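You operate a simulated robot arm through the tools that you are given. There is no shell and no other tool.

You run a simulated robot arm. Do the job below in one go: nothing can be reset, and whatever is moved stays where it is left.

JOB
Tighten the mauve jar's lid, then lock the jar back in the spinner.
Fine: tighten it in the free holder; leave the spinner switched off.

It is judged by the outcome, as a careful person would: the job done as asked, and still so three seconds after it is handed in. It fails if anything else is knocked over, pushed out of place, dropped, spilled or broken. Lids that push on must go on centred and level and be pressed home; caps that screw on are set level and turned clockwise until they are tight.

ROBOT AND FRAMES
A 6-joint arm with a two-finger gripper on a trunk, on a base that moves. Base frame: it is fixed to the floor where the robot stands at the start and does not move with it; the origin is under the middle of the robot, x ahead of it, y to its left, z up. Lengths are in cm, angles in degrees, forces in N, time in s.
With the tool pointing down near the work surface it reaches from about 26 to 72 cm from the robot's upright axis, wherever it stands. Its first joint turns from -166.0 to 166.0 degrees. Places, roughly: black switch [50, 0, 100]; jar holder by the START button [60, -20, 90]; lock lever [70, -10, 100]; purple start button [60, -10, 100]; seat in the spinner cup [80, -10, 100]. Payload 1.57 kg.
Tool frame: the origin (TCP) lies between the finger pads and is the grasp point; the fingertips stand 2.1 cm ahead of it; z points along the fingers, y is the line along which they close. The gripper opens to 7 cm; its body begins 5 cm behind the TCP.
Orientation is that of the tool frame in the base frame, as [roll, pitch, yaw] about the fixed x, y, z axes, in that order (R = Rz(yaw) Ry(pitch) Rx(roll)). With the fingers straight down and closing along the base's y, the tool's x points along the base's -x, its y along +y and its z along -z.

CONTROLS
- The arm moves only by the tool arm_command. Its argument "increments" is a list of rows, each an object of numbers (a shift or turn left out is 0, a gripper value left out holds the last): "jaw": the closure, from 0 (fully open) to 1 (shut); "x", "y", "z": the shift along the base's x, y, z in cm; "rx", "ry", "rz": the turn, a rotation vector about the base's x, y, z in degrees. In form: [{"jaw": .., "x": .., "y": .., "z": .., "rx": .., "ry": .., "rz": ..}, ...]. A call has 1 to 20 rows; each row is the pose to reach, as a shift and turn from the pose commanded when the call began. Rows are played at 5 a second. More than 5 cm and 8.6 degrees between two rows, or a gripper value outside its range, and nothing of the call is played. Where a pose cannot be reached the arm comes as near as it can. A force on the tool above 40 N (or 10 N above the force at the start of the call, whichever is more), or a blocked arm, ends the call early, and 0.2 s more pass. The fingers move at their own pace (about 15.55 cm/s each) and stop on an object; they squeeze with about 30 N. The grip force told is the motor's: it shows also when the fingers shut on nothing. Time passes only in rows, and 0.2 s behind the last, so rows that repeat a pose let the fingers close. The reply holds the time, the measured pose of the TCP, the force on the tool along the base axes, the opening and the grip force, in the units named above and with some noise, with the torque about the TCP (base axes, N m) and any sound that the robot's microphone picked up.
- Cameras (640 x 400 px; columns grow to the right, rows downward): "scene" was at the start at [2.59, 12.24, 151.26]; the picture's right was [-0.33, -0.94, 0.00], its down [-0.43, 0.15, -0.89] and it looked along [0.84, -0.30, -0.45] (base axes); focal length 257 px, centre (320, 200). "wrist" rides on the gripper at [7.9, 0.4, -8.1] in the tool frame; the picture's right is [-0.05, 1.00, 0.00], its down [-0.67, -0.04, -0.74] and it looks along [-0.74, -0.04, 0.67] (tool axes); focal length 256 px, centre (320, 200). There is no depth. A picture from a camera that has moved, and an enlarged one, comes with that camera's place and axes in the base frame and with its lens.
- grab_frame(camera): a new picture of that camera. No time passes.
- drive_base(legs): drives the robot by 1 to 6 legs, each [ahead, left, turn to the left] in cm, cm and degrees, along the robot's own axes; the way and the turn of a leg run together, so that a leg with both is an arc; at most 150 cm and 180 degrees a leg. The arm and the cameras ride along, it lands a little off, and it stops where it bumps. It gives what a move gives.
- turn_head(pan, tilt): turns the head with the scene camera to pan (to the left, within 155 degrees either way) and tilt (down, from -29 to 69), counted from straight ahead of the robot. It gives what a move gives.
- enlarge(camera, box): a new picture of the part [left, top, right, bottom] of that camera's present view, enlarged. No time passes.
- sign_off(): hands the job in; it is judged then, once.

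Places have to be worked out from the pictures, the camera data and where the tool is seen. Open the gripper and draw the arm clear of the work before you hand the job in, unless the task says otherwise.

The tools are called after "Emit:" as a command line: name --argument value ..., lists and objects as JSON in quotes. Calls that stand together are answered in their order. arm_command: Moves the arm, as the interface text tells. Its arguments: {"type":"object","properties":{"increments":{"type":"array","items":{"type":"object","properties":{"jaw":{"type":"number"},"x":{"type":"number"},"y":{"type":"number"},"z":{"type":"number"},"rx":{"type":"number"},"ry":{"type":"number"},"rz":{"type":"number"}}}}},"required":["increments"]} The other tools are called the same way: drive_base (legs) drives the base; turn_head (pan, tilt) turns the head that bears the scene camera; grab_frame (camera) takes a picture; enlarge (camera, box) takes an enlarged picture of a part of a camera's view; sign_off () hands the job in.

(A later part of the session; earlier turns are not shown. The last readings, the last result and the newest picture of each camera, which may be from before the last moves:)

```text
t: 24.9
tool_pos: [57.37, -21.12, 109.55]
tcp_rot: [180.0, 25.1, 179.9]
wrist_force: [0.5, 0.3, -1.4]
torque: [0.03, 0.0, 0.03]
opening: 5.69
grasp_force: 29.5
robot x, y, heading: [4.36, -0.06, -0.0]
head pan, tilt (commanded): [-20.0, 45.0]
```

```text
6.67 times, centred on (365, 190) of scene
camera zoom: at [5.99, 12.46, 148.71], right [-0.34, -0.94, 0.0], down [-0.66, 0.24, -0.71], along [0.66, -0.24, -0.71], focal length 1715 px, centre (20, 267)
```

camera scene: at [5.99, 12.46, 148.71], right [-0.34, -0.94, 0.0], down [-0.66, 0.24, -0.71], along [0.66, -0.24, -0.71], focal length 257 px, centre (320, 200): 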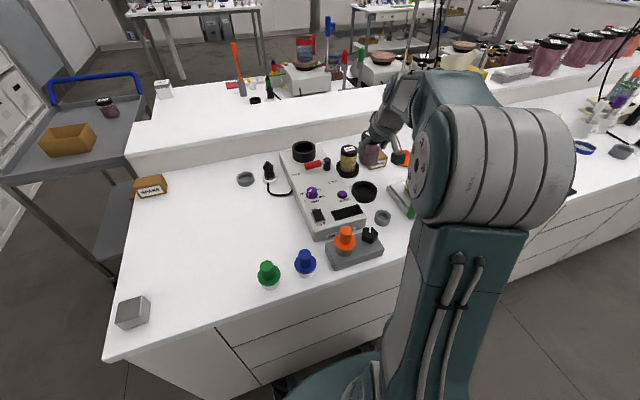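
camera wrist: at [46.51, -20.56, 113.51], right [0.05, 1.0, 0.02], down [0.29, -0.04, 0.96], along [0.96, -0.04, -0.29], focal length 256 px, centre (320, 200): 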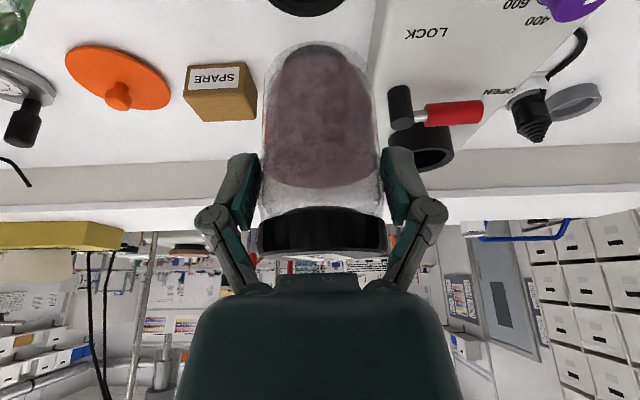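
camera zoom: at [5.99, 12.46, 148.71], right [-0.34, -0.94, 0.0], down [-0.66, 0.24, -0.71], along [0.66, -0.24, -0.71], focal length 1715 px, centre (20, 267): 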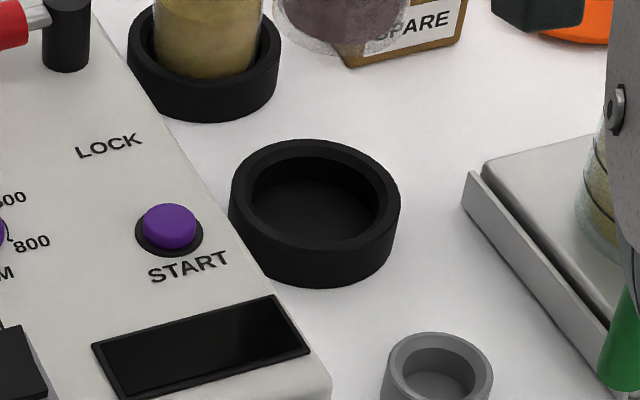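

The holder matches the cup's size (inner ≈ 6.2 cm, outer ≈ 8.1 cm) with its centre near [57.8, -21.4] and rim z ≈ 93.4. I'll lower to the same height above it as in my picture just above the spinner cup and compare the two.

Emit:
arm_command --increments '[{"x": 0.2, "y": -0.2, "z": -2}, {"x": 0.3, "y": -0.3, "z": -4}, {"x": 0.4, "y": -0.3, "z": -6}, {"x": 0.4, "y": -0.3, "z": -7.1}, {"x": 0.4, "y": -0.3, "z": -7.1}]'

Emit:
grab_frame --camera "wrist"

Emit:
enlarge --camera "scene" --box '[330, 140, 414, 212]'

```text
t: 26.1
tool_pos: [57.8, -21.32, 102.55]
tcp_rot: [-180.0, 24.9, 179.9]
wrist_force: [0.3, -0.2, -1.6]
torque: [0.0, 0.02, 0.02]
opening: 5.68
grasp_force: 30.0
robot x, y, heading: [4.13, -0.07, 0.1]
head pan, tilt (commanded): [-20.0, 45.0]
```

```text
taken
camera wrist: at [47.07, -20.85, 106.41], right [0.05, 1.0, 0.02], down [0.29, -0.04, 0.96], along [0.96, -0.04, -0.29], focal length 256 px, centre (320, 200)
```

wrist: 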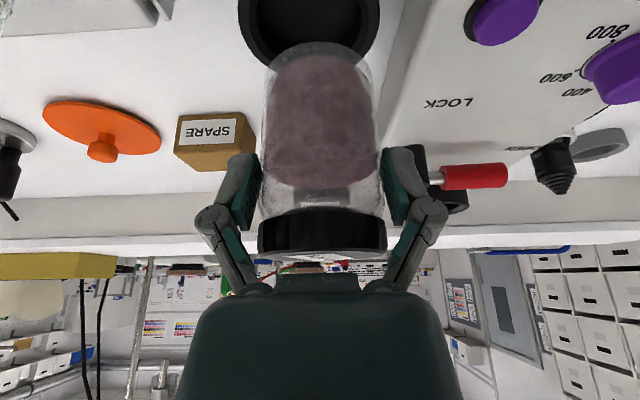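

```text
5.56 times, centred on (372, 176) of scene
camera zoom: at [6.0, 12.45, 148.71], right [-0.34, -0.94, 0.0], down [-0.66, 0.24, -0.71], along [0.66, -0.24, -0.71], focal length 1429 px, centre (31, 333)
```

zoom: 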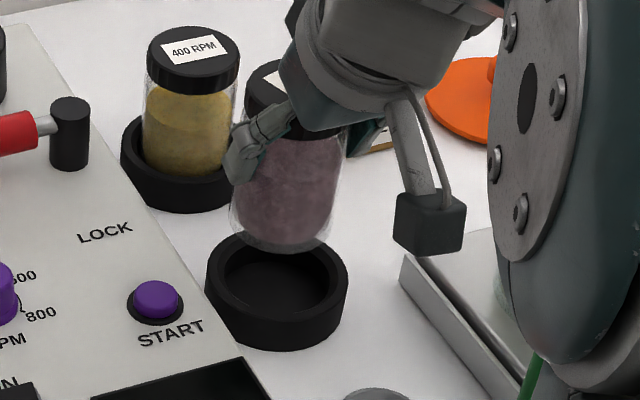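

Compared with the reference picture, the holder lies about 0.3 cm further to −y and its rim is a bit lower (about z = 92.7). I'll shift by that, lower 2 cm more and look closely again.

Emit:
arm_command --increments '[{"x": 0.2, "y": -0.33}, {"x": 0.2, "y": -0.33, "z": -1}, {"x": 0.2, "y": -0.33, "z": -2}, {"x": 0.2, "y": -0.33, "z": -2}]'

Emit:
enlarge --camera "wrist" --box '[200, 0, 440, 150]'

Emit:
enlarge --camera "scene" --box '[340, 150, 410, 210]'

```text
t: 27.1
tool_pos: [58.01, -21.7, 100.43]
tcp_rot: [180.0, 24.9, -180.0]
wrist_force: [0.3, -0.6, -1.0]
torque: [0.01, -0.01, 0.0]
opening: 5.7
grasp_force: 30.0
robot x, y, heading: [4.09, 0.25, 0.0]
head pan, tilt (commanded): [-20.0, 45.0]
```

```text
2.67 times, centred on (320, 75) of wrist
camera zoom: at [47.19, -21.17, 104.39], right [0.05, 1.0, 0.02], down [0.29, -0.04, 0.96], along [0.96, -0.04, -0.29], focal length 683 px, centre (320, 533)
```

zoom: 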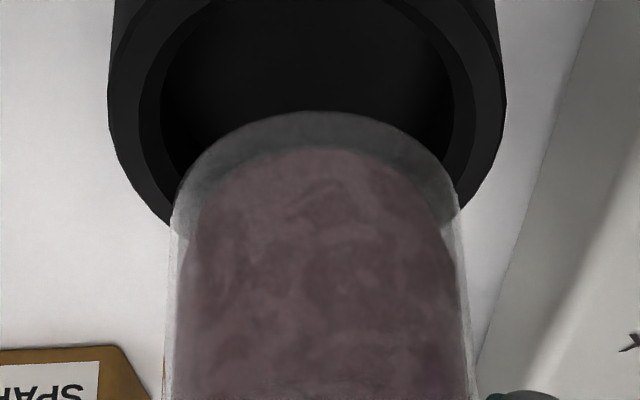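

```text
6.67 times, centred on (375, 180) of scene
camera zoom: at [6.0, 12.45, 148.71], right [-0.34, -0.94, 0.0], down [-0.66, 0.24, -0.71], along [0.66, -0.24, -0.71], focal length 1715 px, centre (-47, 333)
```

zoom: 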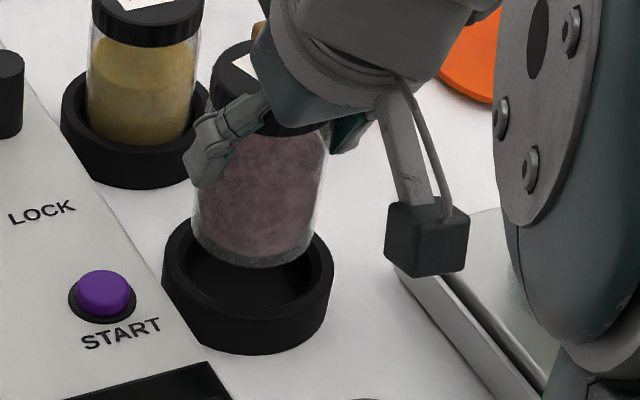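

The jar is nearly over the holder. I'll zoom further in both views to measure the remaining offset before lowering.

Emit:
enlarge --camera "scene" --box '[355, 165, 400, 205]'

Emit:
enlarge --camera "wrist" --box '[230, 0, 400, 90]'

```text
10.00 times, centred on (378, 185) of scene
camera zoom: at [6.0, 12.45, 148.71], right [-0.34, -0.94, 0.0], down [-0.66, 0.24, -0.71], along [0.66, -0.24, -0.71], focal length 2572 px, centre (-255, 350)
```

zoom: 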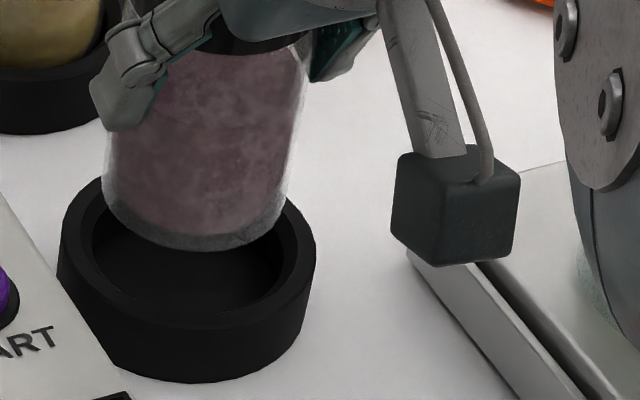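

```text
3.76 times, centred on (315, 45) of wrist
camera zoom: at [47.19, -21.17, 104.39], right [0.05, 1.0, 0.02], down [0.29, -0.04, 0.96], along [0.96, -0.04, -0.29], focal length 964 px, centre (339, 784)
```

zoom: 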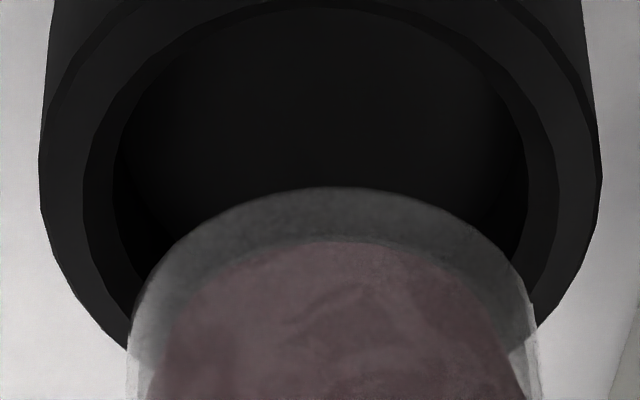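

The measurements agree on a small correction of about +0.2 in x and −0.15 in y, with the rim near z = 92.4. I'll apply it, come down until the jar bottom is just above the rim, and re-check.

Emit:
arm_command --increments '[{"x": 0.2, "y": -0.15}, {"x": 0.2, "y": -0.15, "z": -1}, {"x": 0.2, "y": -0.15, "z": -1.8}, {"x": 0.2, "y": -0.15, "z": -1.8}]'

Emit:
enlarge --camera "wrist" --box '[220, 0, 410, 100]'

Emit:
enlarge --camera "scene" --box '[355, 165, 400, 205]'

```text
t: 28.1
tool_pos: [58.16, -21.96, 98.64]
tcp_rot: [179.9, 25.1, -180.0]
wrist_force: [0.4, -0.2, -0.8]
torque: [-0.04, 0.02, -0.04]
opening: 5.66
grasp_force: 30.4
robot x, y, heading: [4.35, -0.28, 0.0]
head pan, tilt (commanded): [-20.0, 45.0]
```

```text
3.37 times, centred on (315, 50) of wrist
camera zoom: at [47.46, -21.38, 102.63], right [0.05, 1.0, 0.02], down [0.29, -0.04, 0.96], along [0.96, -0.04, -0.29], focal length 862 px, centre (337, 705)
```

zoom: 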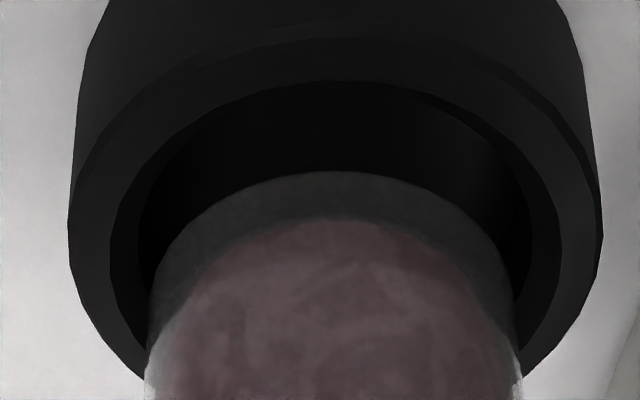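

```text
10.00 times, centred on (378, 185) of scene
camera zoom: at [6.01, 12.45, 148.71], right [-0.34, -0.94, 0.0], down [-0.66, 0.24, -0.71], along [0.66, -0.24, -0.71], focal length 2572 px, centre (-255, 350)
```

zoom: 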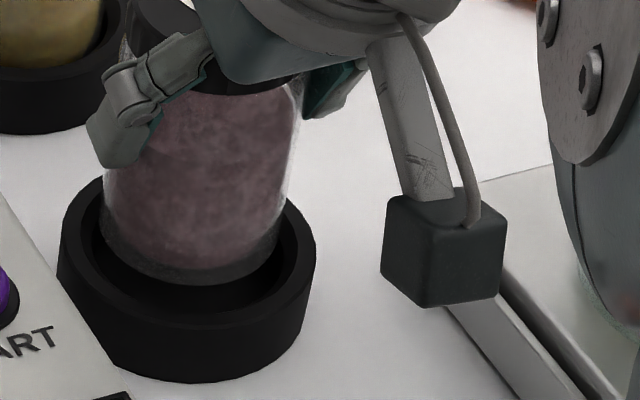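

The sideways alignment is now within 0.05 cm, and the rim has a chamfer that helps. I'll lower gently in small steps and watch the force for first contact.

Emit:
arm_command --increments '[{"z": -0.3}, {"z": -0.6}, {"z": -0.9}, {"z": -1.2}, {"z": -1.2}]'

Emit:
enlarge --camera "wrist" --box '[220, 0, 410, 100]'

Emit:
enlarge --camera "scene" --box '[355, 165, 400, 205]'

```text
t: 29.3
tool_pos: [58.2, -21.78, 97.6]
tcp_rot: [180.0, 25.1, -179.9]
wrist_force: [-8.4, 5.6, 11.8]
torque: [0.15, 0.01, 0.08]
opening: 5.7
grasp_force: 30.2
robot x, y, heading: [4.44, -0.11, 0.1]
head pan, tilt (commanded): [-20.0, 45.0]
```

```text
3.37 times, centred on (315, 50) of wrist
camera zoom: at [47.44, -21.3, 101.5], right [0.05, 1.0, 0.02], down [0.29, -0.04, 0.96], along [0.96, -0.04, -0.29], focal length 862 px, centre (337, 705)
```

zoom: 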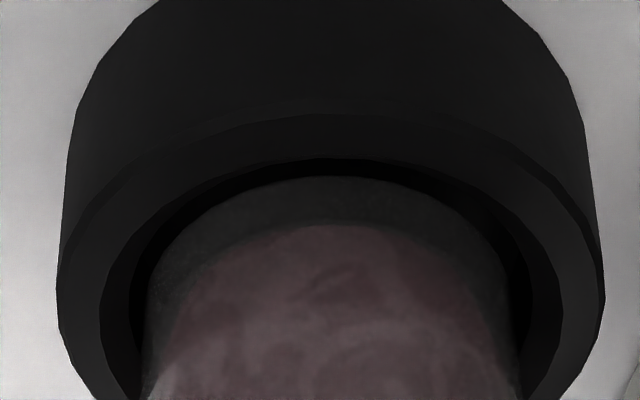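

```text
10.00 times, centred on (378, 185) of scene
camera zoom: at [5.88, 12.52, 148.7], right [-0.34, -0.94, 0.0], down [-0.66, 0.24, -0.71], along [0.67, -0.24, -0.71], focal length 2572 px, centre (-255, 350)
```

zoom: 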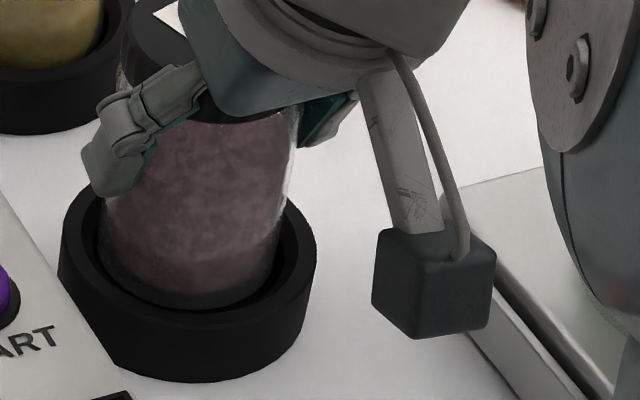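

Contact came early: the reaction pushes −x, +y and up, so the jar's far-right edge sits on the chamfer. I'll ease up a little, shift −0.3 in x and +0.2 in y, and try again.

Emit:
arm_command --increments '[{"z": 0.4}, {"x": -0.3, "y": 0.2, "z": 0.4}, {"x": -0.3, "y": 0.2, "z": 0.1}, {"x": -0.3, "y": 0.2, "z": -0.2}, {"x": -0.3, "y": 0.2, "z": -0.4}, {"x": -0.3, "y": 0.2, "z": -0.4}]'

Emit:
enlarge --camera "wrist" --box '[220, 0, 410, 100]'

```text
t: 30.7
tool_pos: [57.93, -21.73, 97.11]
tcp_rot: [-180.0, 25.0, 180.0]
wrist_force: [0.1, -1.1, -0.7]
torque: [-0.01, 0.03, 0.02]
opening: 5.65
grasp_force: 30.3
robot x, y, heading: [4.64, -0.02, -0.1]
head pan, tilt (commanded): [-20.0, 45.0]
```

```text
3.37 times, centred on (315, 50) of wrist
camera zoom: at [47.15, -21.18, 101.03], right [0.05, 1.0, 0.02], down [0.29, -0.04, 0.96], along [0.96, -0.04, -0.29], focal length 862 px, centre (337, 705)
```

zoom: 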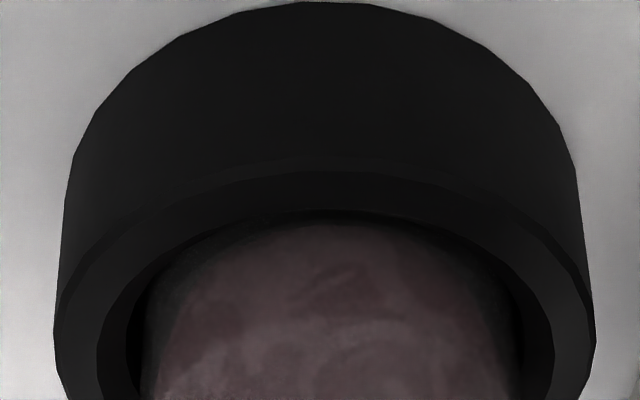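

The jar bottom has entered the hole with no force. I'll continue down until it seats on the floor.

Emit:
arm_command --increments '[{"z": -0.25}, {"z": -0.5}, {"z": -0.75}, {"z": -1.0}, {"z": -1.0}]'

```text
t: 31.9
tool_pos: [57.92, -21.66, 96.3]
tcp_rot: [-179.8, 25.3, 180.0]
wrist_force: [-3.4, -4.4, 19.4]
torque: [-0.02, 0.12, -0.01]
opening: 5.69
grasp_force: 29.8
robot x, y, heading: [4.69, 0.06, -0.2]
head pan, tilt (commanded): [-20.0, 45.0]
```

There's upward contact of 19 N at TCP z = 96.3, so the jar bottom is near z = 90.8, which fits a holder floor about 1 cm above the table. I'll relieve the press slightly and check that the jar is seated.

Emit:
arm_command --increments '[{"z": 0.15}, {"z": 0.15}]'

Emit:
grab_frame --camera "wrist"

Emit:
enlarge --camera "scene" --box '[340, 140, 410, 210]'

```text
t: 32.5
tool_pos: [58.02, -21.77, 96.23]
tcp_rot: [-179.8, 25.1, -180.0]
wrist_force: [3.2, -6.4, 13.4]
torque: [-0.13, -0.36, -0.13]
opening: 5.69
grasp_force: 29.2
robot x, y, heading: [4.68, 0.21, -0.1]
head pan, tilt (commanded): [-20.0, 45.0]
```

```text
taken
camera wrist: at [47.19, -21.2, 100.21], right [0.05, 1.0, 0.02], down [0.29, -0.03, 0.96], along [0.96, -0.04, -0.29], focal length 256 px, centre (320, 200)
```

wrist: 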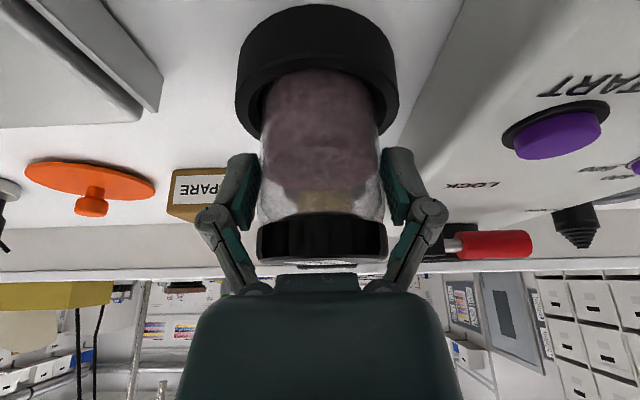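

```text
5.71 times, centred on (375, 175) of scene
camera zoom: at [5.96, 12.42, 148.71], right [-0.34, -0.94, 0.0], down [-0.66, 0.24, -0.71], along [0.66, -0.24, -0.71], focal length 1470 px, centre (6, 343)
```

zoom: 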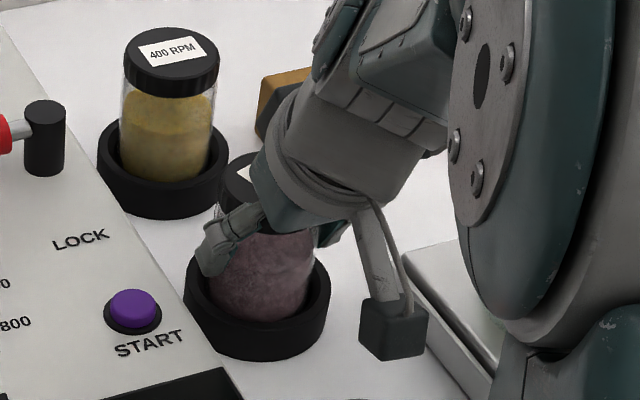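

The jar is inside the holder with a sideways force of about −6 N, so it is touching the +y wall. I'll shift −0.12 in y and press down gently to see if it goes any deeper.

Emit:
arm_command --increments '[{"y": -0.12}, {"y": -0.12, "z": -0.15}, {"y": -0.12, "z": -0.3}, {"y": -0.12, "z": -0.3}]'

Emit:
enlarge --camera "wrist" --box '[200, 0, 440, 280]'

```text
t: 33.5
tool_pos: [57.87, -21.73, 96.02]
tcp_rot: [-179.9, 25.0, -179.9]
wrist_force: [3.0, 4.2, 21.3]
torque: [0.12, -0.21, 0.02]
opening: 5.69
grasp_force: 30.6
robot x, y, heading: [4.62, -0.33, -0.0]
head pan, tilt (commanded): [-20.0, 45.0]
```

```text
1.43 times, centred on (320, 140) of wrist
camera zoom: at [47.16, -21.22, 99.95], right [0.05, 1.0, 0.02], down [0.29, -0.03, 0.96], along [0.96, -0.04, -0.29], focal length 366 px, centre (320, 286)
```

zoom: 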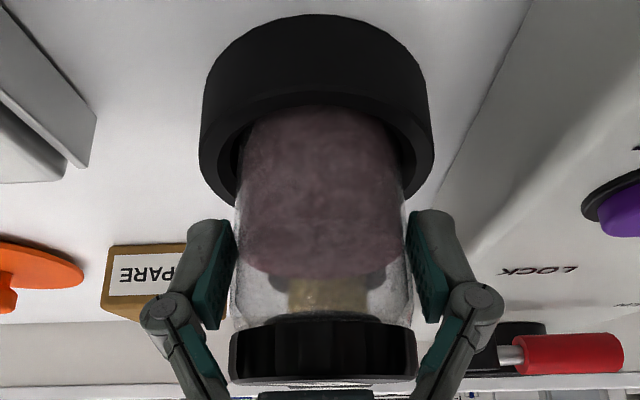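

The sideways force flips sign with a 0.1 cm shift, so the jar is snugly in the hole and resting on the floor (21 N). I'll relieve the press, open the jaws and back out along the tool axis.

Emit:
arm_command --increments '[{"y": 0.05, "z": 0.25}, {"y": 0.05, "z": 0.25, "jaw": 0.1}, {"y": 0.05, "z": 0.25, "jaw": 0}, {"y": 0.05, "z": 0.25, "jaw": 0}, {"y": 0.05, "z": 0.25, "jaw": 0}]'

Emit:
grab_frame --camera "wrist"

```text
t: 34.7
tool_pos: [57.9, -21.67, 96.28]
tcp_rot: [179.9, 25.1, -180.0]
wrist_force: [0.1, -0.1, 0.9]
torque: [0.0, 0.03, -0.04]
opening: 7.0
grasp_force: 0.2
robot x, y, heading: [4.59, 0.13, 0.0]
head pan, tilt (commanded): [-20.0, 45.0]
```

```text
taken
camera wrist: at [47.14, -21.24, 100.06], right [0.05, 1.0, 0.02], down [0.29, -0.04, 0.96], along [0.96, -0.04, -0.29], focal length 256 px, centre (320, 200)
```

wrist: 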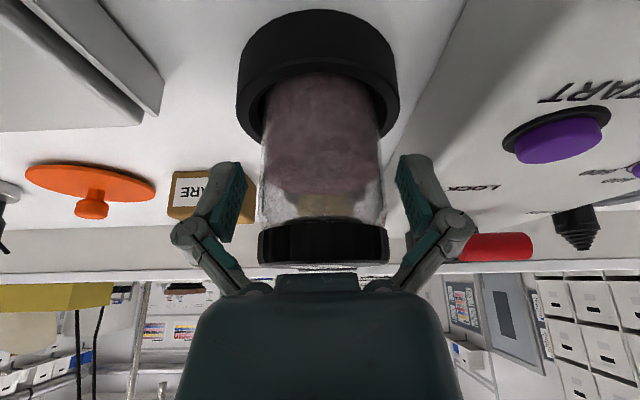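

The jar stands free in the holder, still centred between the open fingers. I'll back out along the tool axis, bring the tool vertical above the lid, and look.

Emit:
arm_command --increments '[{"x": -0.9, "z": 1.9}, {"x": -1.8, "z": 3.8}, {"x": -2.7, "z": 5.7}, {"x": -3.6, "z": 7.6}, {"x": -4, "z": 10}, {"x": -4, "z": 12, "ry": 8.3}, {"x": -4, "z": 13, "ry": 16.6}, {"x": -4, "z": 14, "ry": 25}, {"x": -4, "z": 14, "ry": 25}]'

Emit:
grab_frame --camera "wrist"

Emit:
enlarge --camera "scene" --box '[330, 120, 414, 210]'

```text
t: 36.7
tool_pos: [53.83, -21.84, 110.33]
tcp_rot: [-179.9, -0.2, 179.9]
wrist_force: [-0.3, 0.3, 0.6]
torque: [0.02, 0.02, -0.01]
opening: 6.99
grasp_force: 0.1
robot x, y, heading: [4.53, -0.09, 0.0]
head pan, tilt (commanded): [-20.0, 45.0]
```

```text
taken
camera wrist: at [45.81, -21.32, 118.28], right [0.05, 1.0, 0.0], down [0.67, -0.03, 0.74], along [0.74, -0.04, -0.67], focal length 256 px, centre (320, 200)
```

wrist: 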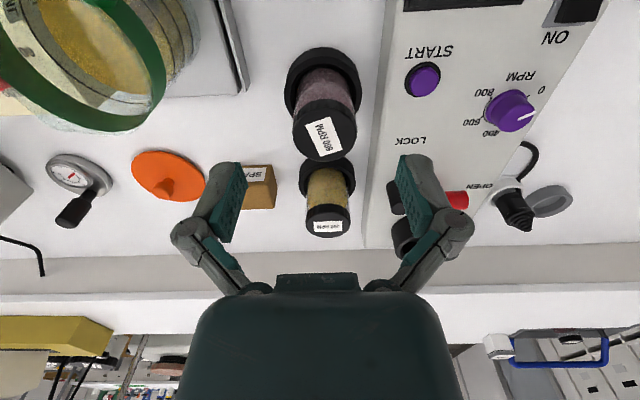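

```text
4.44 times, centred on (372, 165) of scene
camera zoom: at [6.0, 12.45, 148.71], right [-0.34, -0.94, 0.0], down [-0.66, 0.24, -0.71], along [0.66, -0.24, -0.71], focal length 1143 px, centre (89, 356)
```

zoom: 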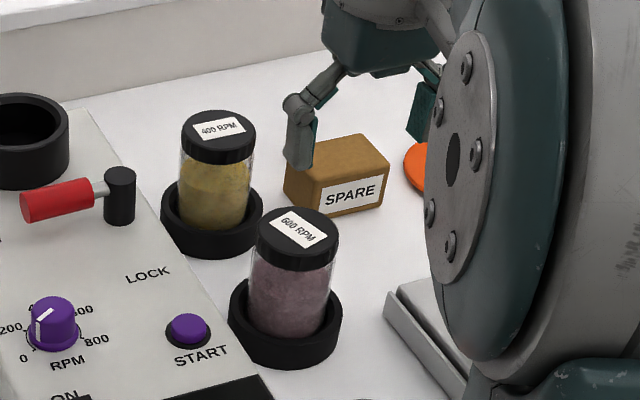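

The jar stands upright in the holder. I'll zoom on the lid to get its exact centre for turning.

Emit:
enlarge --camera "wrist" --box '[270, 40, 380, 170]'

Emit:
enlarge --camera "scene" --box '[362, 160, 398, 205]'

```text
3.08 times, centred on (325, 105) of wrist
camera zoom: at [45.81, -21.32, 118.28], right [0.05, 1.0, 0.0], down [0.67, -0.03, 0.74], along [0.74, -0.04, -0.67], focal length 788 px, centre (305, 492)
```

zoom: 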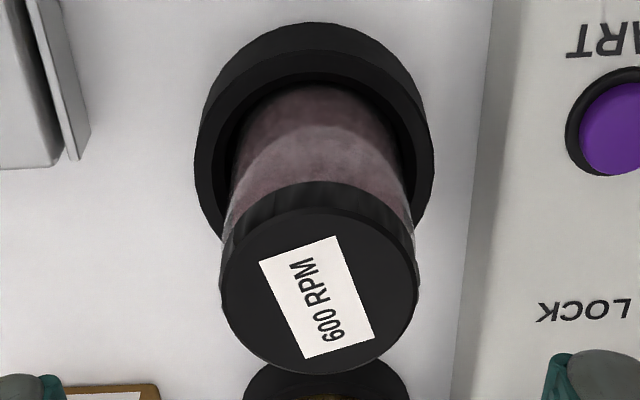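

```text
8.89 times, centred on (380, 182) of scene
camera zoom: at [6.0, 12.45, 148.71], right [-0.34, -0.94, 0.0], down [-0.66, 0.24, -0.71], along [0.66, -0.24, -0.71], focal length 2286 px, centre (-213, 356)
```

zoom: 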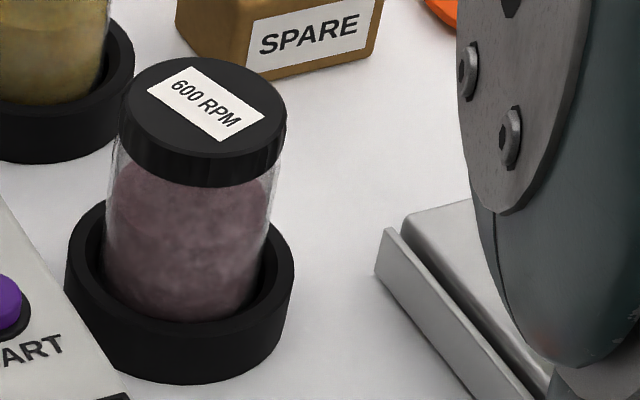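

The lid centre measures about [58.4, -21.65, 99.1] with its underside near z = 97.75. I'll move vertically above it and verify the centring from close by.

Emit:
arm_command --increments '[{"x": 2.2, "y": 0.1, "z": -2}, {"x": 4.5, "y": 0.1, "z": -4}, {"x": 4.5, "y": 0.1, "z": -7}, {"x": 4.5, "y": 0.1, "z": -7}]'

Emit:
enlarge --camera "wrist" --box '[200, 80, 440, 250]'

Emit:
enlarge --camera "scene" --box '[345, 140, 415, 205]'

```text
t: 37.7
tool_pos: [58.28, -21.73, 103.35]
tcp_rot: [-180.0, 0.0, -180.0]
wrist_force: [0.5, 1.1, -0.5]
torque: [-0.01, 0.0, 0.02]
opening: 6.99
grasp_force: 0.0
robot x, y, heading: [4.59, 0.23, 0.1]
head pan, tilt (commanded): [-20.0, 45.0]
```

```text
2.35 times, centred on (320, 165) of wrist
camera zoom: at [50.25, -21.19, 111.33], right [0.05, 1.0, 0.0], down [0.67, -0.04, 0.74], along [0.74, -0.04, -0.67], focal length 602 px, centre (320, 282)
```

zoom: 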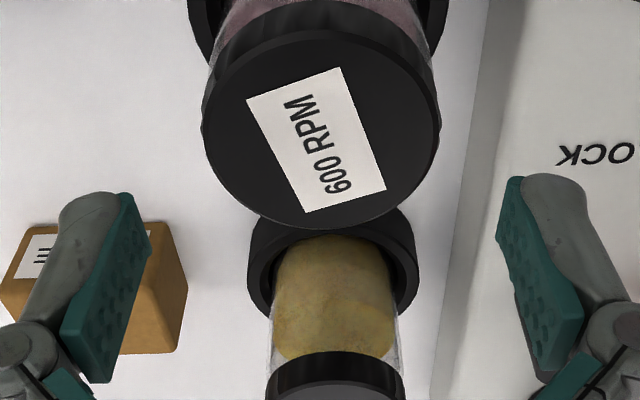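

```text
6.15 times, centred on (380, 172) of scene
camera zoom: at [6.02, 12.45, 148.71], right [-0.34, -0.94, 0.0], down [-0.66, 0.24, -0.71], along [0.66, -0.24, -0.71], focal length 1583 px, centre (-49, 369)
```

zoom: 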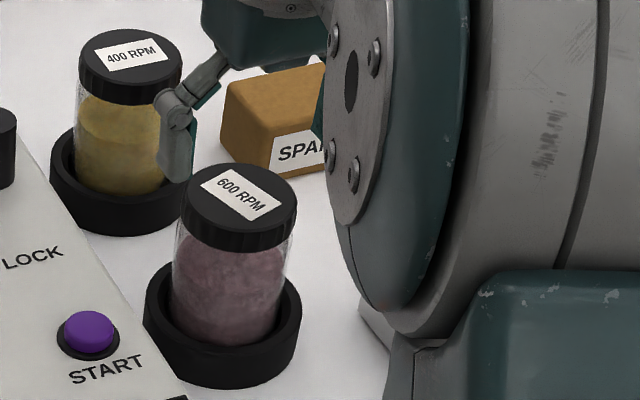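

The lid is about 0.15 cm ahead of the tool axis and centred sideways. I'll correct that, go down so the pads cover only the lid (tips near z = 98.1), and close.

Emit:
arm_command --increments '[{"x": 0.15, "y": 0.04, "z": -1}, {"x": 0.15, "y": 0.04, "z": -2.2}, {"x": 0.15, "y": 0.04, "z": -3.15}, {"x": 0.15, "y": 0.04, "z": -3.15}]'

Emit:
grab_frame --camera "wrist"

Emit:
enlarge --camera "scene" --box '[345, 140, 415, 205]'

```text
t: 38.7
tool_pos: [58.55, -21.71, 100.07]
tcp_rot: [-180.0, -0.1, -179.9]
wrist_force: [-0.9, 0.4, 0.2]
torque: [0.01, 0.0, 0.0]
opening: 7.0
grasp_force: 0.0
robot x, y, heading: [4.57, -0.02, -0.0]
head pan, tilt (commanded): [-20.0, 45.0]
```

```text
taken
camera wrist: at [50.48, -21.11, 108.04], right [0.05, 1.0, 0.0], down [0.67, -0.03, 0.74], along [0.74, -0.04, -0.67], focal length 256 px, centre (320, 200)
```

wrist: 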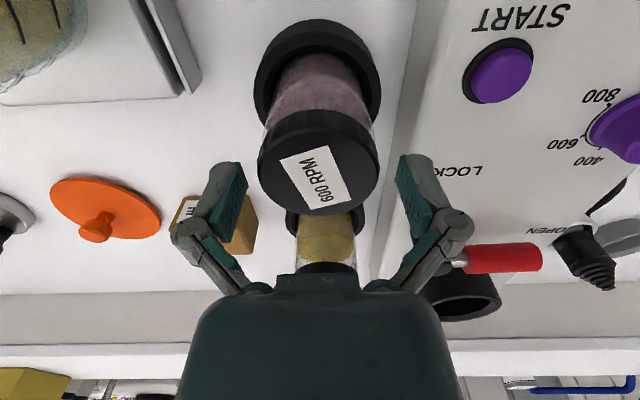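

```text
6.15 times, centred on (380, 172) of scene
camera zoom: at [6.02, 12.45, 148.71], right [-0.34, -0.94, 0.0], down [-0.66, 0.24, -0.71], along [0.66, -0.24, -0.71], focal length 1583 px, centre (-49, 369)
```

zoom: 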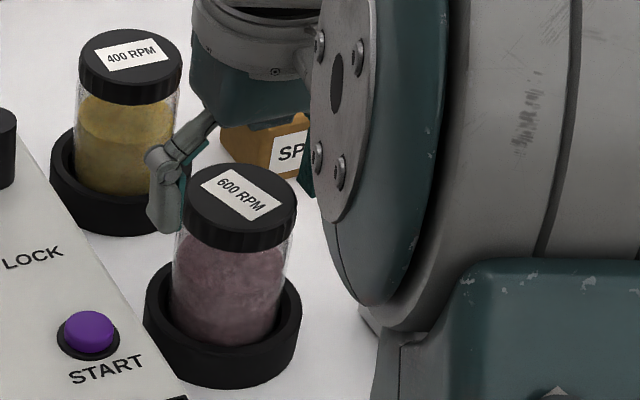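

The lid is now centred on the tool axis to within a millimetre in both directions. I'll close on the lid and check the forces.

Emit:
arm_command --increments '[{"jaw": 0.1}, {"jaw": 0.16}, {"jaw": 0.22}, {"jaw": 1}, {"jaw": 1}]'

```text
t: 39.9
tool_pos: [58.52, -21.65, 100.11]
tcp_rot: [179.9, 0.1, 180.0]
wrist_force: [-0.3, -2.1, 4.1]
torque: [-0.09, 0.0, 0.0]
opening: 5.35
grasp_force: 30.1
robot x, y, heading: [4.19, 0.19, 0.2]
head pan, tilt (commanded): [-20.0, 45.0]
```

The grip on the lid is 5.35 cm, narrower than the glass, so the pads hold the lid only. I'll turn clockwise (negative rz) in small steps and watch the torque.

Emit:
arm_command --increments '[{"rz": -6}, {"rz": -12}, {"rz": -18}, {"rz": -24}, {"rz": -30}, {"rz": -30}]'

Emit:
enlarge --camera "scene" --box '[345, 140, 415, 205]'

```text
t: 41.3
tool_pos: [58.53, -21.53, 100.09]
tcp_rot: [180.0, -0.1, 150.0]
wrist_force: [2.9, 1.5, 4.2]
torque: [0.01, -0.16, -0.05]
opening: 5.37
grasp_force: 29.8
robot x, y, heading: [4.63, 0.15, 0.1]
head pan, tilt (commanded): [-20.0, 45.0]
```

```text
6.15 times, centred on (380, 172) of scene
camera zoom: at [6.02, 12.47, 148.71], right [-0.34, -0.94, 0.0], down [-0.66, 0.24, -0.71], along [0.66, -0.24, -0.71], focal length 1583 px, centre (-49, 369)
```

zoom: 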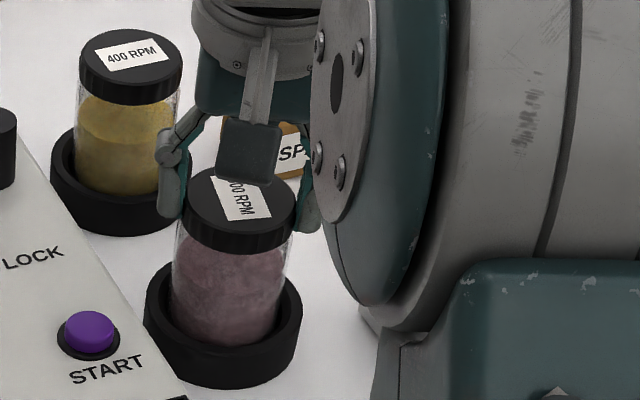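

The label turned clockwise with the tool and the torque is still low, so the lid is turning freely. I'll keep turning in this stroke.

Emit:
arm_command --increments '[{"rz": -7}, {"rz": -14}, {"rz": -21}, {"rz": -28}, {"rz": -35}, {"rz": -42}, {"rz": -49}, {"rz": -56}, {"rz": -60}, {"rz": -60}]'

Emit:
enlarge --camera "scene" --box '[345, 140, 415, 205]'

```text
t: 43.5
tool_pos: [58.66, -21.61, 100.12]
tcp_rot: [-180.0, -0.1, 90.0]
wrist_force: [4.4, -0.1, -1.7]
torque: [0.0, -0.43, 0.02]
opening: 5.36
grasp_force: 29.5
robot x, y, heading: [4.48, 0.28, -0.1]
head pan, tilt (commanded): [-20.0, 45.0]
```

```text
6.15 times, centred on (380, 172) of scene
camera zoom: at [6.06, 12.45, 148.71], right [-0.34, -0.94, 0.0], down [-0.66, 0.24, -0.71], along [0.66, -0.24, -0.71], focal length 1583 px, centre (-49, 369)
```

zoom: 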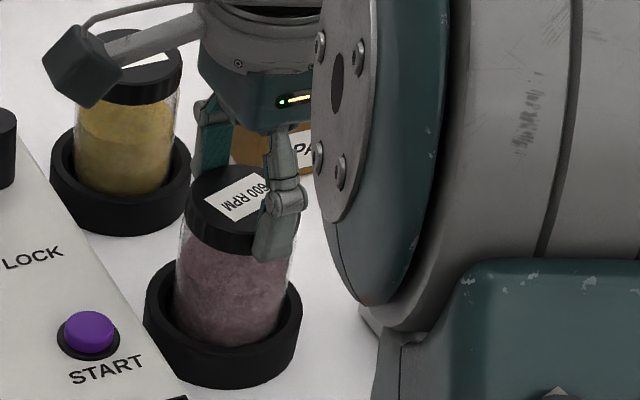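

The lid has turned 90° with the tool and the vertical force went from +4 N to −2 N, so the threads are drawing it down. I'll continue the stroke with a tiny follow-down.

Emit:
arm_command --increments '[{"rz": -7, "z": -0.03, "x": 0.05}, {"rz": -14, "z": -0.05, "x": 0.1}, {"rz": -21, "z": -0.05, "x": 0.1}, {"rz": -28, "z": -0.06, "x": 0.1}, {"rz": -35, "z": -0.06, "x": 0.1}, {"rz": -42, "z": -0.07, "x": 0.1}, {"rz": -49, "z": -0.08, "x": 0.1}, {"rz": -56, "z": -0.08, "x": 0.1}, {"rz": -60, "z": -0.08, "x": 0.1}, {"rz": -60, "z": -0.08, "x": 0.1}]'

Emit:
enlarge --camera "scene" --box '[345, 140, 415, 205]'

```text
t: 45.7
tool_pos: [58.81, -21.67, 100.07]
tcp_rot: [-180.0, -0.1, 29.9]
wrist_force: [7.4, -2.4, 1.4]
torque: [-0.23, -0.42, 0.24]
opening: 5.36
grasp_force: 29.9
robot x, y, heading: [4.34, -0.4, 0.2]
head pan, tilt (commanded): [-20.0, 45.0]
```

```text
6.15 times, centred on (380, 172) of scene
camera zoom: at [6.06, 12.43, 148.71], right [-0.34, -0.94, 0.0], down [-0.66, 0.24, -0.71], along [0.66, -0.24, -0.71], focal length 1583 px, centre (-49, 369)
```

zoom: 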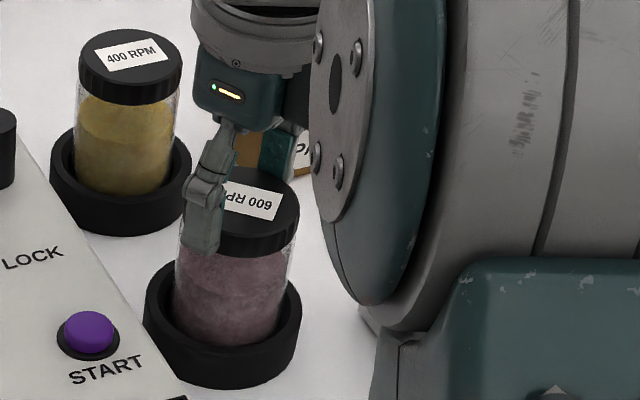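

The torque about z has risen to 0.24 N m, so the lid is starting to tighten. There is also a +x side load, so I'll shift slightly to relieve that and keep turning in small steps.

Emit:
arm_command --increments '[{"x": 0.1, "y": -0.05}, {"x": 0.15, "y": -0.05, "rz": -5}, {"x": 0.15, "y": -0.05, "rz": -10}, {"x": 0.15, "y": -0.05, "rz": -15}, {"x": 0.15, "y": -0.05, "rz": -15}]'

Emit:
enlarge --camera "scene" --box '[345, 140, 415, 205]'

```text
t: 46.9
tool_pos: [58.7, -21.67, 99.99]
tcp_rot: [-179.9, 0.0, 14.9]
wrist_force: [-0.7, -5.1, 6.1]
torque: [-0.33, 0.15, 0.23]
opening: 5.37
grasp_force: 30.2
robot x, y, heading: [4.37, -0.02, 0.1]
head pan, tilt (commanded): [-20.0, 45.0]
```

```text
6.15 times, centred on (380, 172) of scene
camera zoom: at [5.99, 12.41, 148.71], right [-0.34, -0.94, 0.0], down [-0.66, 0.24, -0.71], along [0.66, -0.24, -0.71], focal length 1583 px, centre (-49, 369)
```

zoom: 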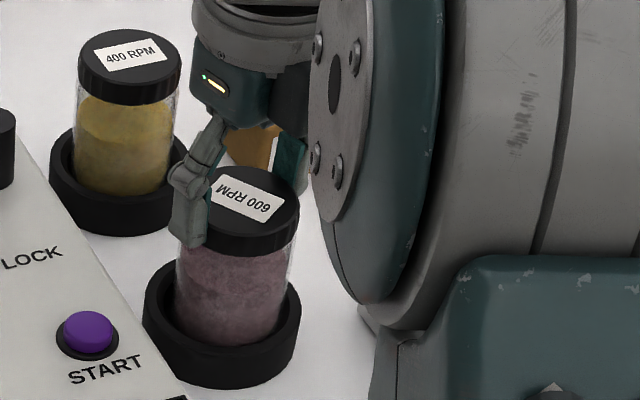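

The side load in x is gone. I'll continue clockwise with a small −y correction and watch for the torque to climb.

Emit:
arm_command --increments '[{"y": -0.08, "rz": -5}, {"y": -0.1, "rz": -11}, {"y": -0.1, "rz": -17}, {"y": -0.1, "rz": -23}, {"y": -0.1, "rz": -30}, {"y": -0.1, "rz": -30}]'

Emit:
enlarge --camera "scene" --box '[345, 140, 415, 205]'

```text
t: 48.3
tool_pos: [58.87, -21.77, 99.98]
tcp_rot: [180.0, 0.0, -15.1]
wrist_force: [3.3, -3.4, 9.6]
torque: [-0.12, -0.24, 0.32]
opening: 5.38
grasp_force: 30.4
robot x, y, heading: [4.44, -0.0, 0.2]
head pan, tilt (commanded): [-20.0, 45.0]
```

```text
6.15 times, centred on (380, 172) of scene
camera zoom: at [6.0, 12.44, 148.71], right [-0.34, -0.94, 0.0], down [-0.66, 0.24, -0.71], along [0.66, -0.24, -0.71], focal length 1583 px, centre (-49, 369)
```

zoom: 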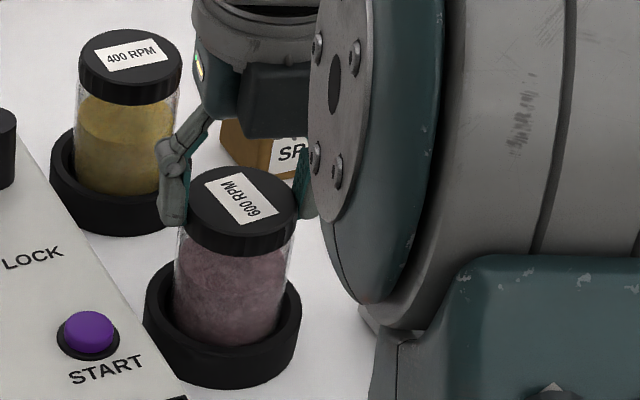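

The lid still follows the tool, now 195° in all, with torque at 0.32 N m. I'll continue another 30° and see whether it firms up.

Emit:
arm_command --increments '[{"x": 0.05, "y": -0.05, "z": 0.05, "rz": -6}, {"x": 0.08, "y": -0.05, "z": 0.05, "rz": -12}, {"x": 0.08, "y": -0.05, "z": 0.05, "rz": -18}, {"x": 0.08, "y": -0.05, "z": 0.05, "rz": -24}, {"x": 0.08, "y": -0.05, "z": 0.05, "rz": -30}, {"x": 0.08, "y": -0.05, "z": 0.05, "rz": -30}]'

Emit:
grab_frame --camera "scene"

Emit:
enlarge --camera "scene" --box '[345, 140, 415, 205]'

```text
t: 48.9
tool_pos: [58.05, -23.29, 100.49]
tcp_rot: [-178.6, -1.1, -18.0]
wrist_force: [5.2, 3.5, 17.7]
torque: [0.15, -0.38, 0.05]
opening: 5.46
grasp_force: 30.4
out of reach, approached as far as the arm can: row 1, 2
robot x, y, heading: [4.26, -0.02, 0.1]
head pan, tilt (commanded): [-20.0, 45.0]
stopped in row 2: the force on the tool passed its limit at 72 N (the readings are from after the stop); the commanded pose is now the measured one
```

```text
taken
camera scene: at [5.79, 12.71, 148.59], right [-0.34, -0.94, 0.0], down [-0.67, 0.24, -0.71], along [0.66, -0.24, -0.71], focal length 257 px, centre (320, 200)
```

scene: 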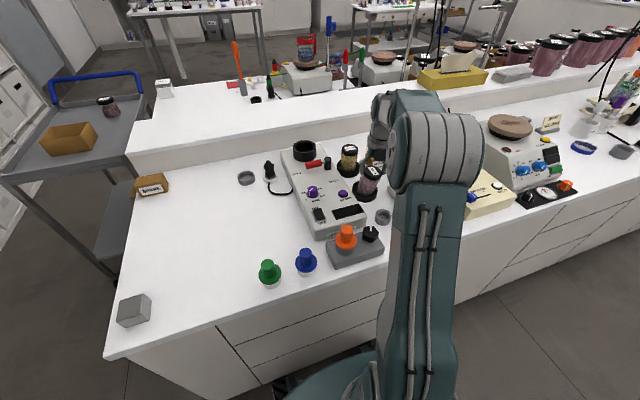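

```text
6.15 times, centred on (380, 172) of scene
camera zoom: at [5.79, 12.71, 148.59], right [-0.34, -0.94, 0.0], down [-0.67, 0.24, -0.71], along [0.66, -0.24, -0.71], focal length 1583 px, centre (-49, 369)
```

zoom: 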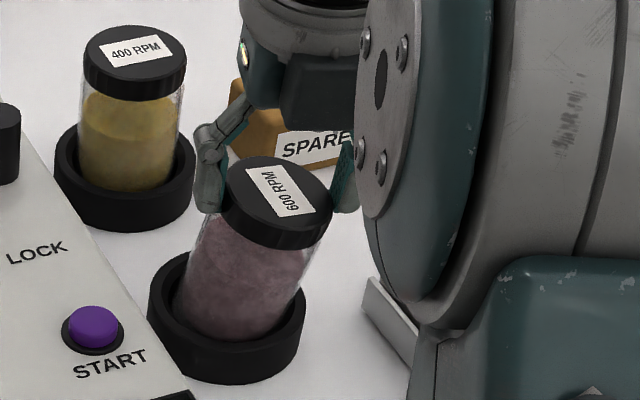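

The wrist joint hit its limit there and the arm deviated sideways, leaning the jar in its holder. It is still gripped by the lid. I'll bring the tool gently back to where it was before that call so the jar stands upright again.

Emit:
arm_command --increments '[{"x": 0.15, "y": 0.3, "z": -0.02, "rz": 1}, {"x": 0.3, "y": 0.6, "z": -0.05, "rz": 2, "rx": -0.5, "ry": 0.7}, {"x": 0.45, "y": 0.9, "z": -0.12, "rz": 3, "rx": -1, "ry": 1.4}, {"x": 0.6, "y": 1.2, "z": -0.22, "rz": 4, "rx": -1, "ry": 1.4}, {"x": 0.7, "y": 1.5, "z": -0.35, "rz": 5, "rx": -1, "ry": 1.4}, {"x": 0.7, "y": 1.5, "z": -0.35, "rz": 5, "rx": -1, "ry": 1.4}]'

Emit:
enlarge --camera "scene" --box '[345, 140, 415, 205]'

```text
t: 50.3
tool_pos: [58.57, -21.86, 99.92]
tcp_rot: [-180.0, 0.5, -13.0]
wrist_force: [-2.7, -7.5, 12.4]
torque: [-0.5, 0.38, 0.05]
opening: 5.42
grasp_force: 30.0
robot x, y, heading: [4.66, 0.04, 0.3]
head pan, tilt (commanded): [-20.0, 45.0]
```

```text
6.15 times, centred on (380, 172) of scene
camera zoom: at [5.84, 12.56, 148.66], right [-0.34, -0.94, 0.0], down [-0.66, 0.24, -0.71], along [0.67, -0.24, -0.71], focal length 1583 px, centre (-49, 369)
```

zoom: 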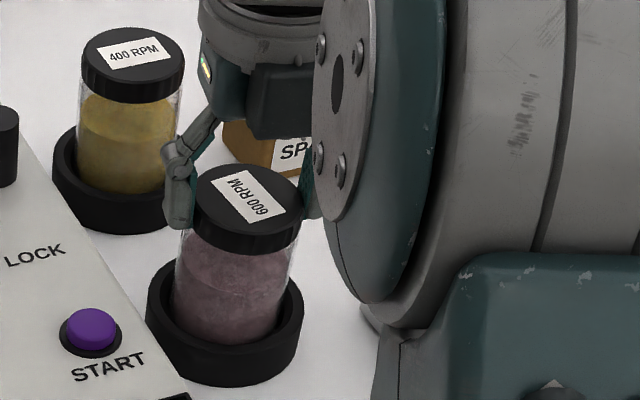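

The jar is nearly upright again, with some residual pressing load. I'll ease the press and open the jaws so the jar settles on its own, then inspect.

Emit:
arm_command --increments '[{"z": 0.1, "y": -0.05}, {"z": 0.15, "y": -0.05}, {"z": 0.15, "y": -0.05, "jaw": 0.15}, {"z": 0.15, "y": -0.05, "jaw": 0}, {"z": 0.15, "y": -0.05, "jaw": 0}, {"z": 0.15, "y": -0.05, "jaw": 0}]'

Emit:
enlarge --camera "scene" --box '[345, 140, 415, 205]'

Emit:
grab_frame --camera "wrist"

```text
t: 51.7
tool_pos: [58.64, -21.67, 99.96]
tcp_rot: [-179.8, 0.4, -13.0]
wrist_force: [0.2, 0.1, 0.2]
torque: [-0.01, 0.04, 0.03]
opening: 7.0
grasp_force: 0.0
robot x, y, heading: [4.42, 0.11, 0.1]
head pan, tilt (commanded): [-20.0, 45.0]
```

```text
6.15 times, centred on (380, 172) of scene
camera zoom: at [5.91, 12.65, 148.65], right [-0.34, -0.94, 0.0], down [-0.67, 0.24, -0.71], along [0.66, -0.24, -0.71], focal length 1583 px, centre (-49, 369)
```

zoom: 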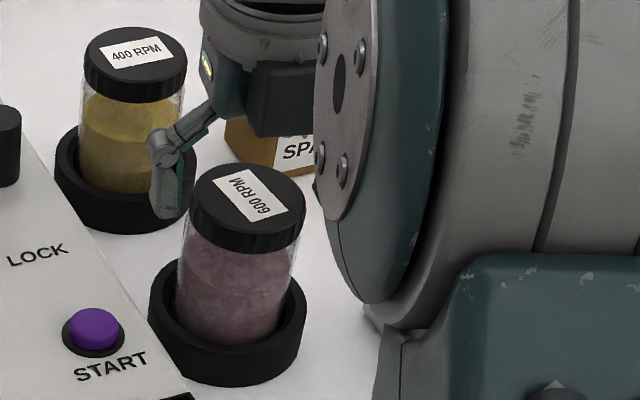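

```text
taken
camera wrist: at [66.2, -23.91, 107.91], right [-0.28, -0.96, 0.0], down [-0.64, 0.18, 0.75], along [-0.72, 0.21, -0.66], focal length 256 px, centre (320, 200)
```

wrist: 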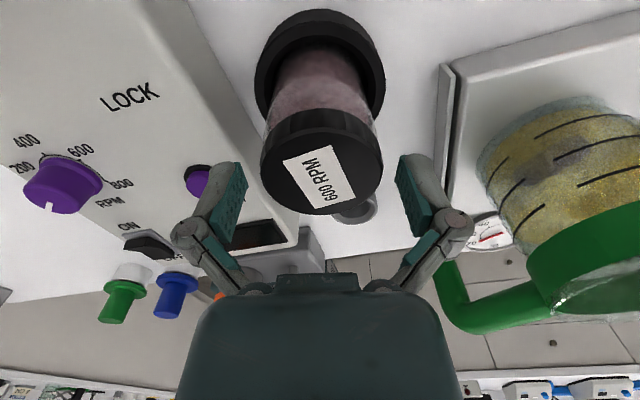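

The jar settled upright and the lid label turned with the tool. I need to know whether only the lid turned, so I'll compare the contents' texture with the earlier picture.

Emit:
enlarge --camera "scene" --box '[362, 160, 398, 205]'

Emit:
enlarge --camera "wrist" --box '[240, 0, 400, 230]'

```text
8.89 times, centred on (380, 182) of scene
camera zoom: at [5.91, 12.65, 148.65], right [-0.34, -0.94, 0.0], down [-0.67, 0.24, -0.71], along [0.66, -0.24, -0.71], focal length 2286 px, centre (-213, 356)
```

zoom: 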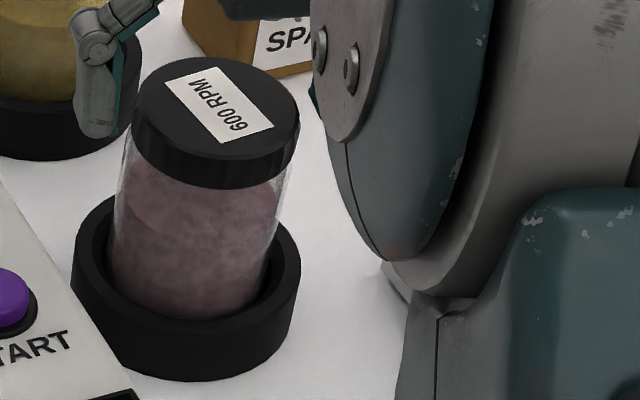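

```text
1.74 times, centred on (320, 115) of wrist
camera zoom: at [66.2, -23.91, 107.91], right [-0.28, -0.96, 0.0], down [-0.64, 0.18, 0.75], along [-0.72, 0.21, -0.66], focal length 445 px, centre (320, 348)
```

zoom: 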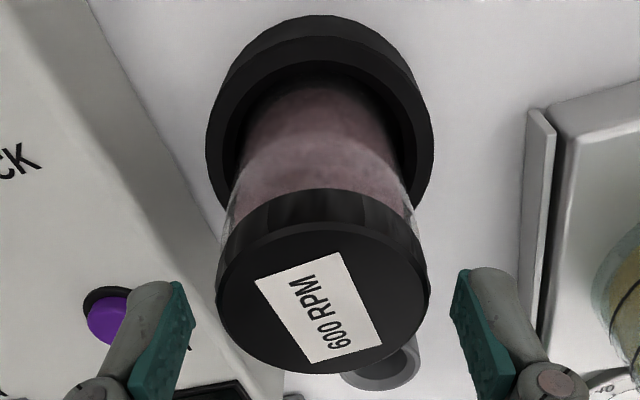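

The jar seems to lean about 2° after that event. I'll lift clear, turn the wrist back counter-clockwise with the jaws open, and look at the jar from the original viewpoint.

Emit:
arm_command --increments '[{"z": 1.5}, {"z": 3}, {"z": 4.5}, {"z": 6, "rz": 8}, {"z": 6, "rz": 16}, {"z": 6, "rz": 24}, {"z": 6, "rz": 32}, {"z": 6, "rz": 40}, {"z": 6, "rz": 48}, {"z": 6, "rz": 56}, {"z": 6, "rz": 64}, {"z": 6, "rz": 72}, {"z": 6, "rz": 80}, {"z": 6, "rz": 88}, {"z": 6, "rz": 96}, {"z": 6, "rz": 96}]'

Emit:
arm_command --increments '[{"rz": 8}, {"rz": 16}, {"rz": 24}, {"rz": 32}, {"rz": 40}, {"rz": 48}, {"rz": 56}, {"rz": 64}, {"rz": 72}, {"rz": 80}, {"rz": 88}, {"rz": 97}, {"rz": 97, "x": -2}, {"rz": 97, "x": -4.5}, {"rz": 97, "x": -4.5, "z": 4}, {"rz": 97, "x": -4.5, "z": 4}]'

Emit:
enlarge --camera "wrist" --box '[270, 40, 380, 170]'

Emit:
enlarge --camera "scene" --box '[362, 160, 398, 205]'

```text
t: 55.1
tool_pos: [58.7, -21.92, 105.88]
tcp_rot: [180.0, 0.6, 83.1]
wrist_force: [0.1, -0.3, -0.7]
torque: [0.02, 0.04, 0.02]
opening: 7.01
grasp_force: 0.0
robot x, y, heading: [4.93, -0.01, 0.2]
head pan, tilt (commanded): [-20.0, 45.0]
```

```text
refused: row 12 steps farther than a row can; nothing moved
```

```text
3.08 times, centred on (325, 105) of wrist
camera zoom: at [60.02, -13.83, 113.91], right [0.98, -0.17, 0.0], down [-0.11, -0.65, 0.75], along [-0.13, -0.74, -0.66], focal length 788 px, centre (305, 492)
```

zoom: 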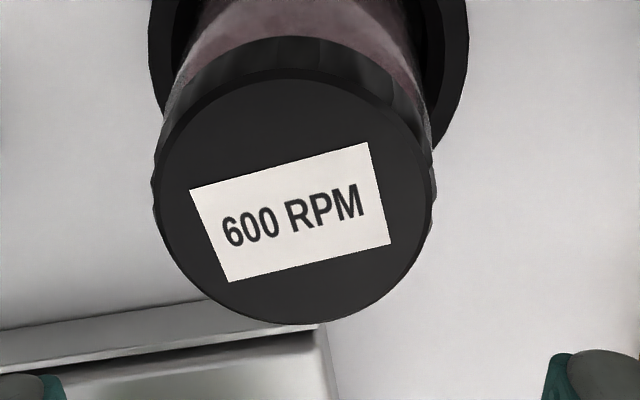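

```text
8.89 times, centred on (380, 182) of scene
camera zoom: at [5.91, 12.63, 148.65], right [-0.34, -0.94, 0.0], down [-0.67, 0.24, -0.71], along [0.66, -0.24, -0.71], focal length 2286 px, centre (-213, 356)
```

zoom: 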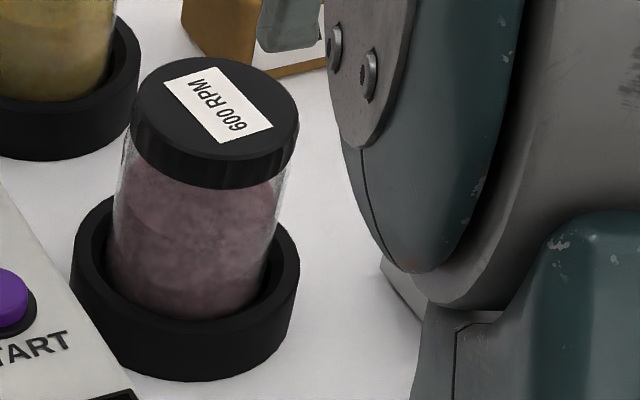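

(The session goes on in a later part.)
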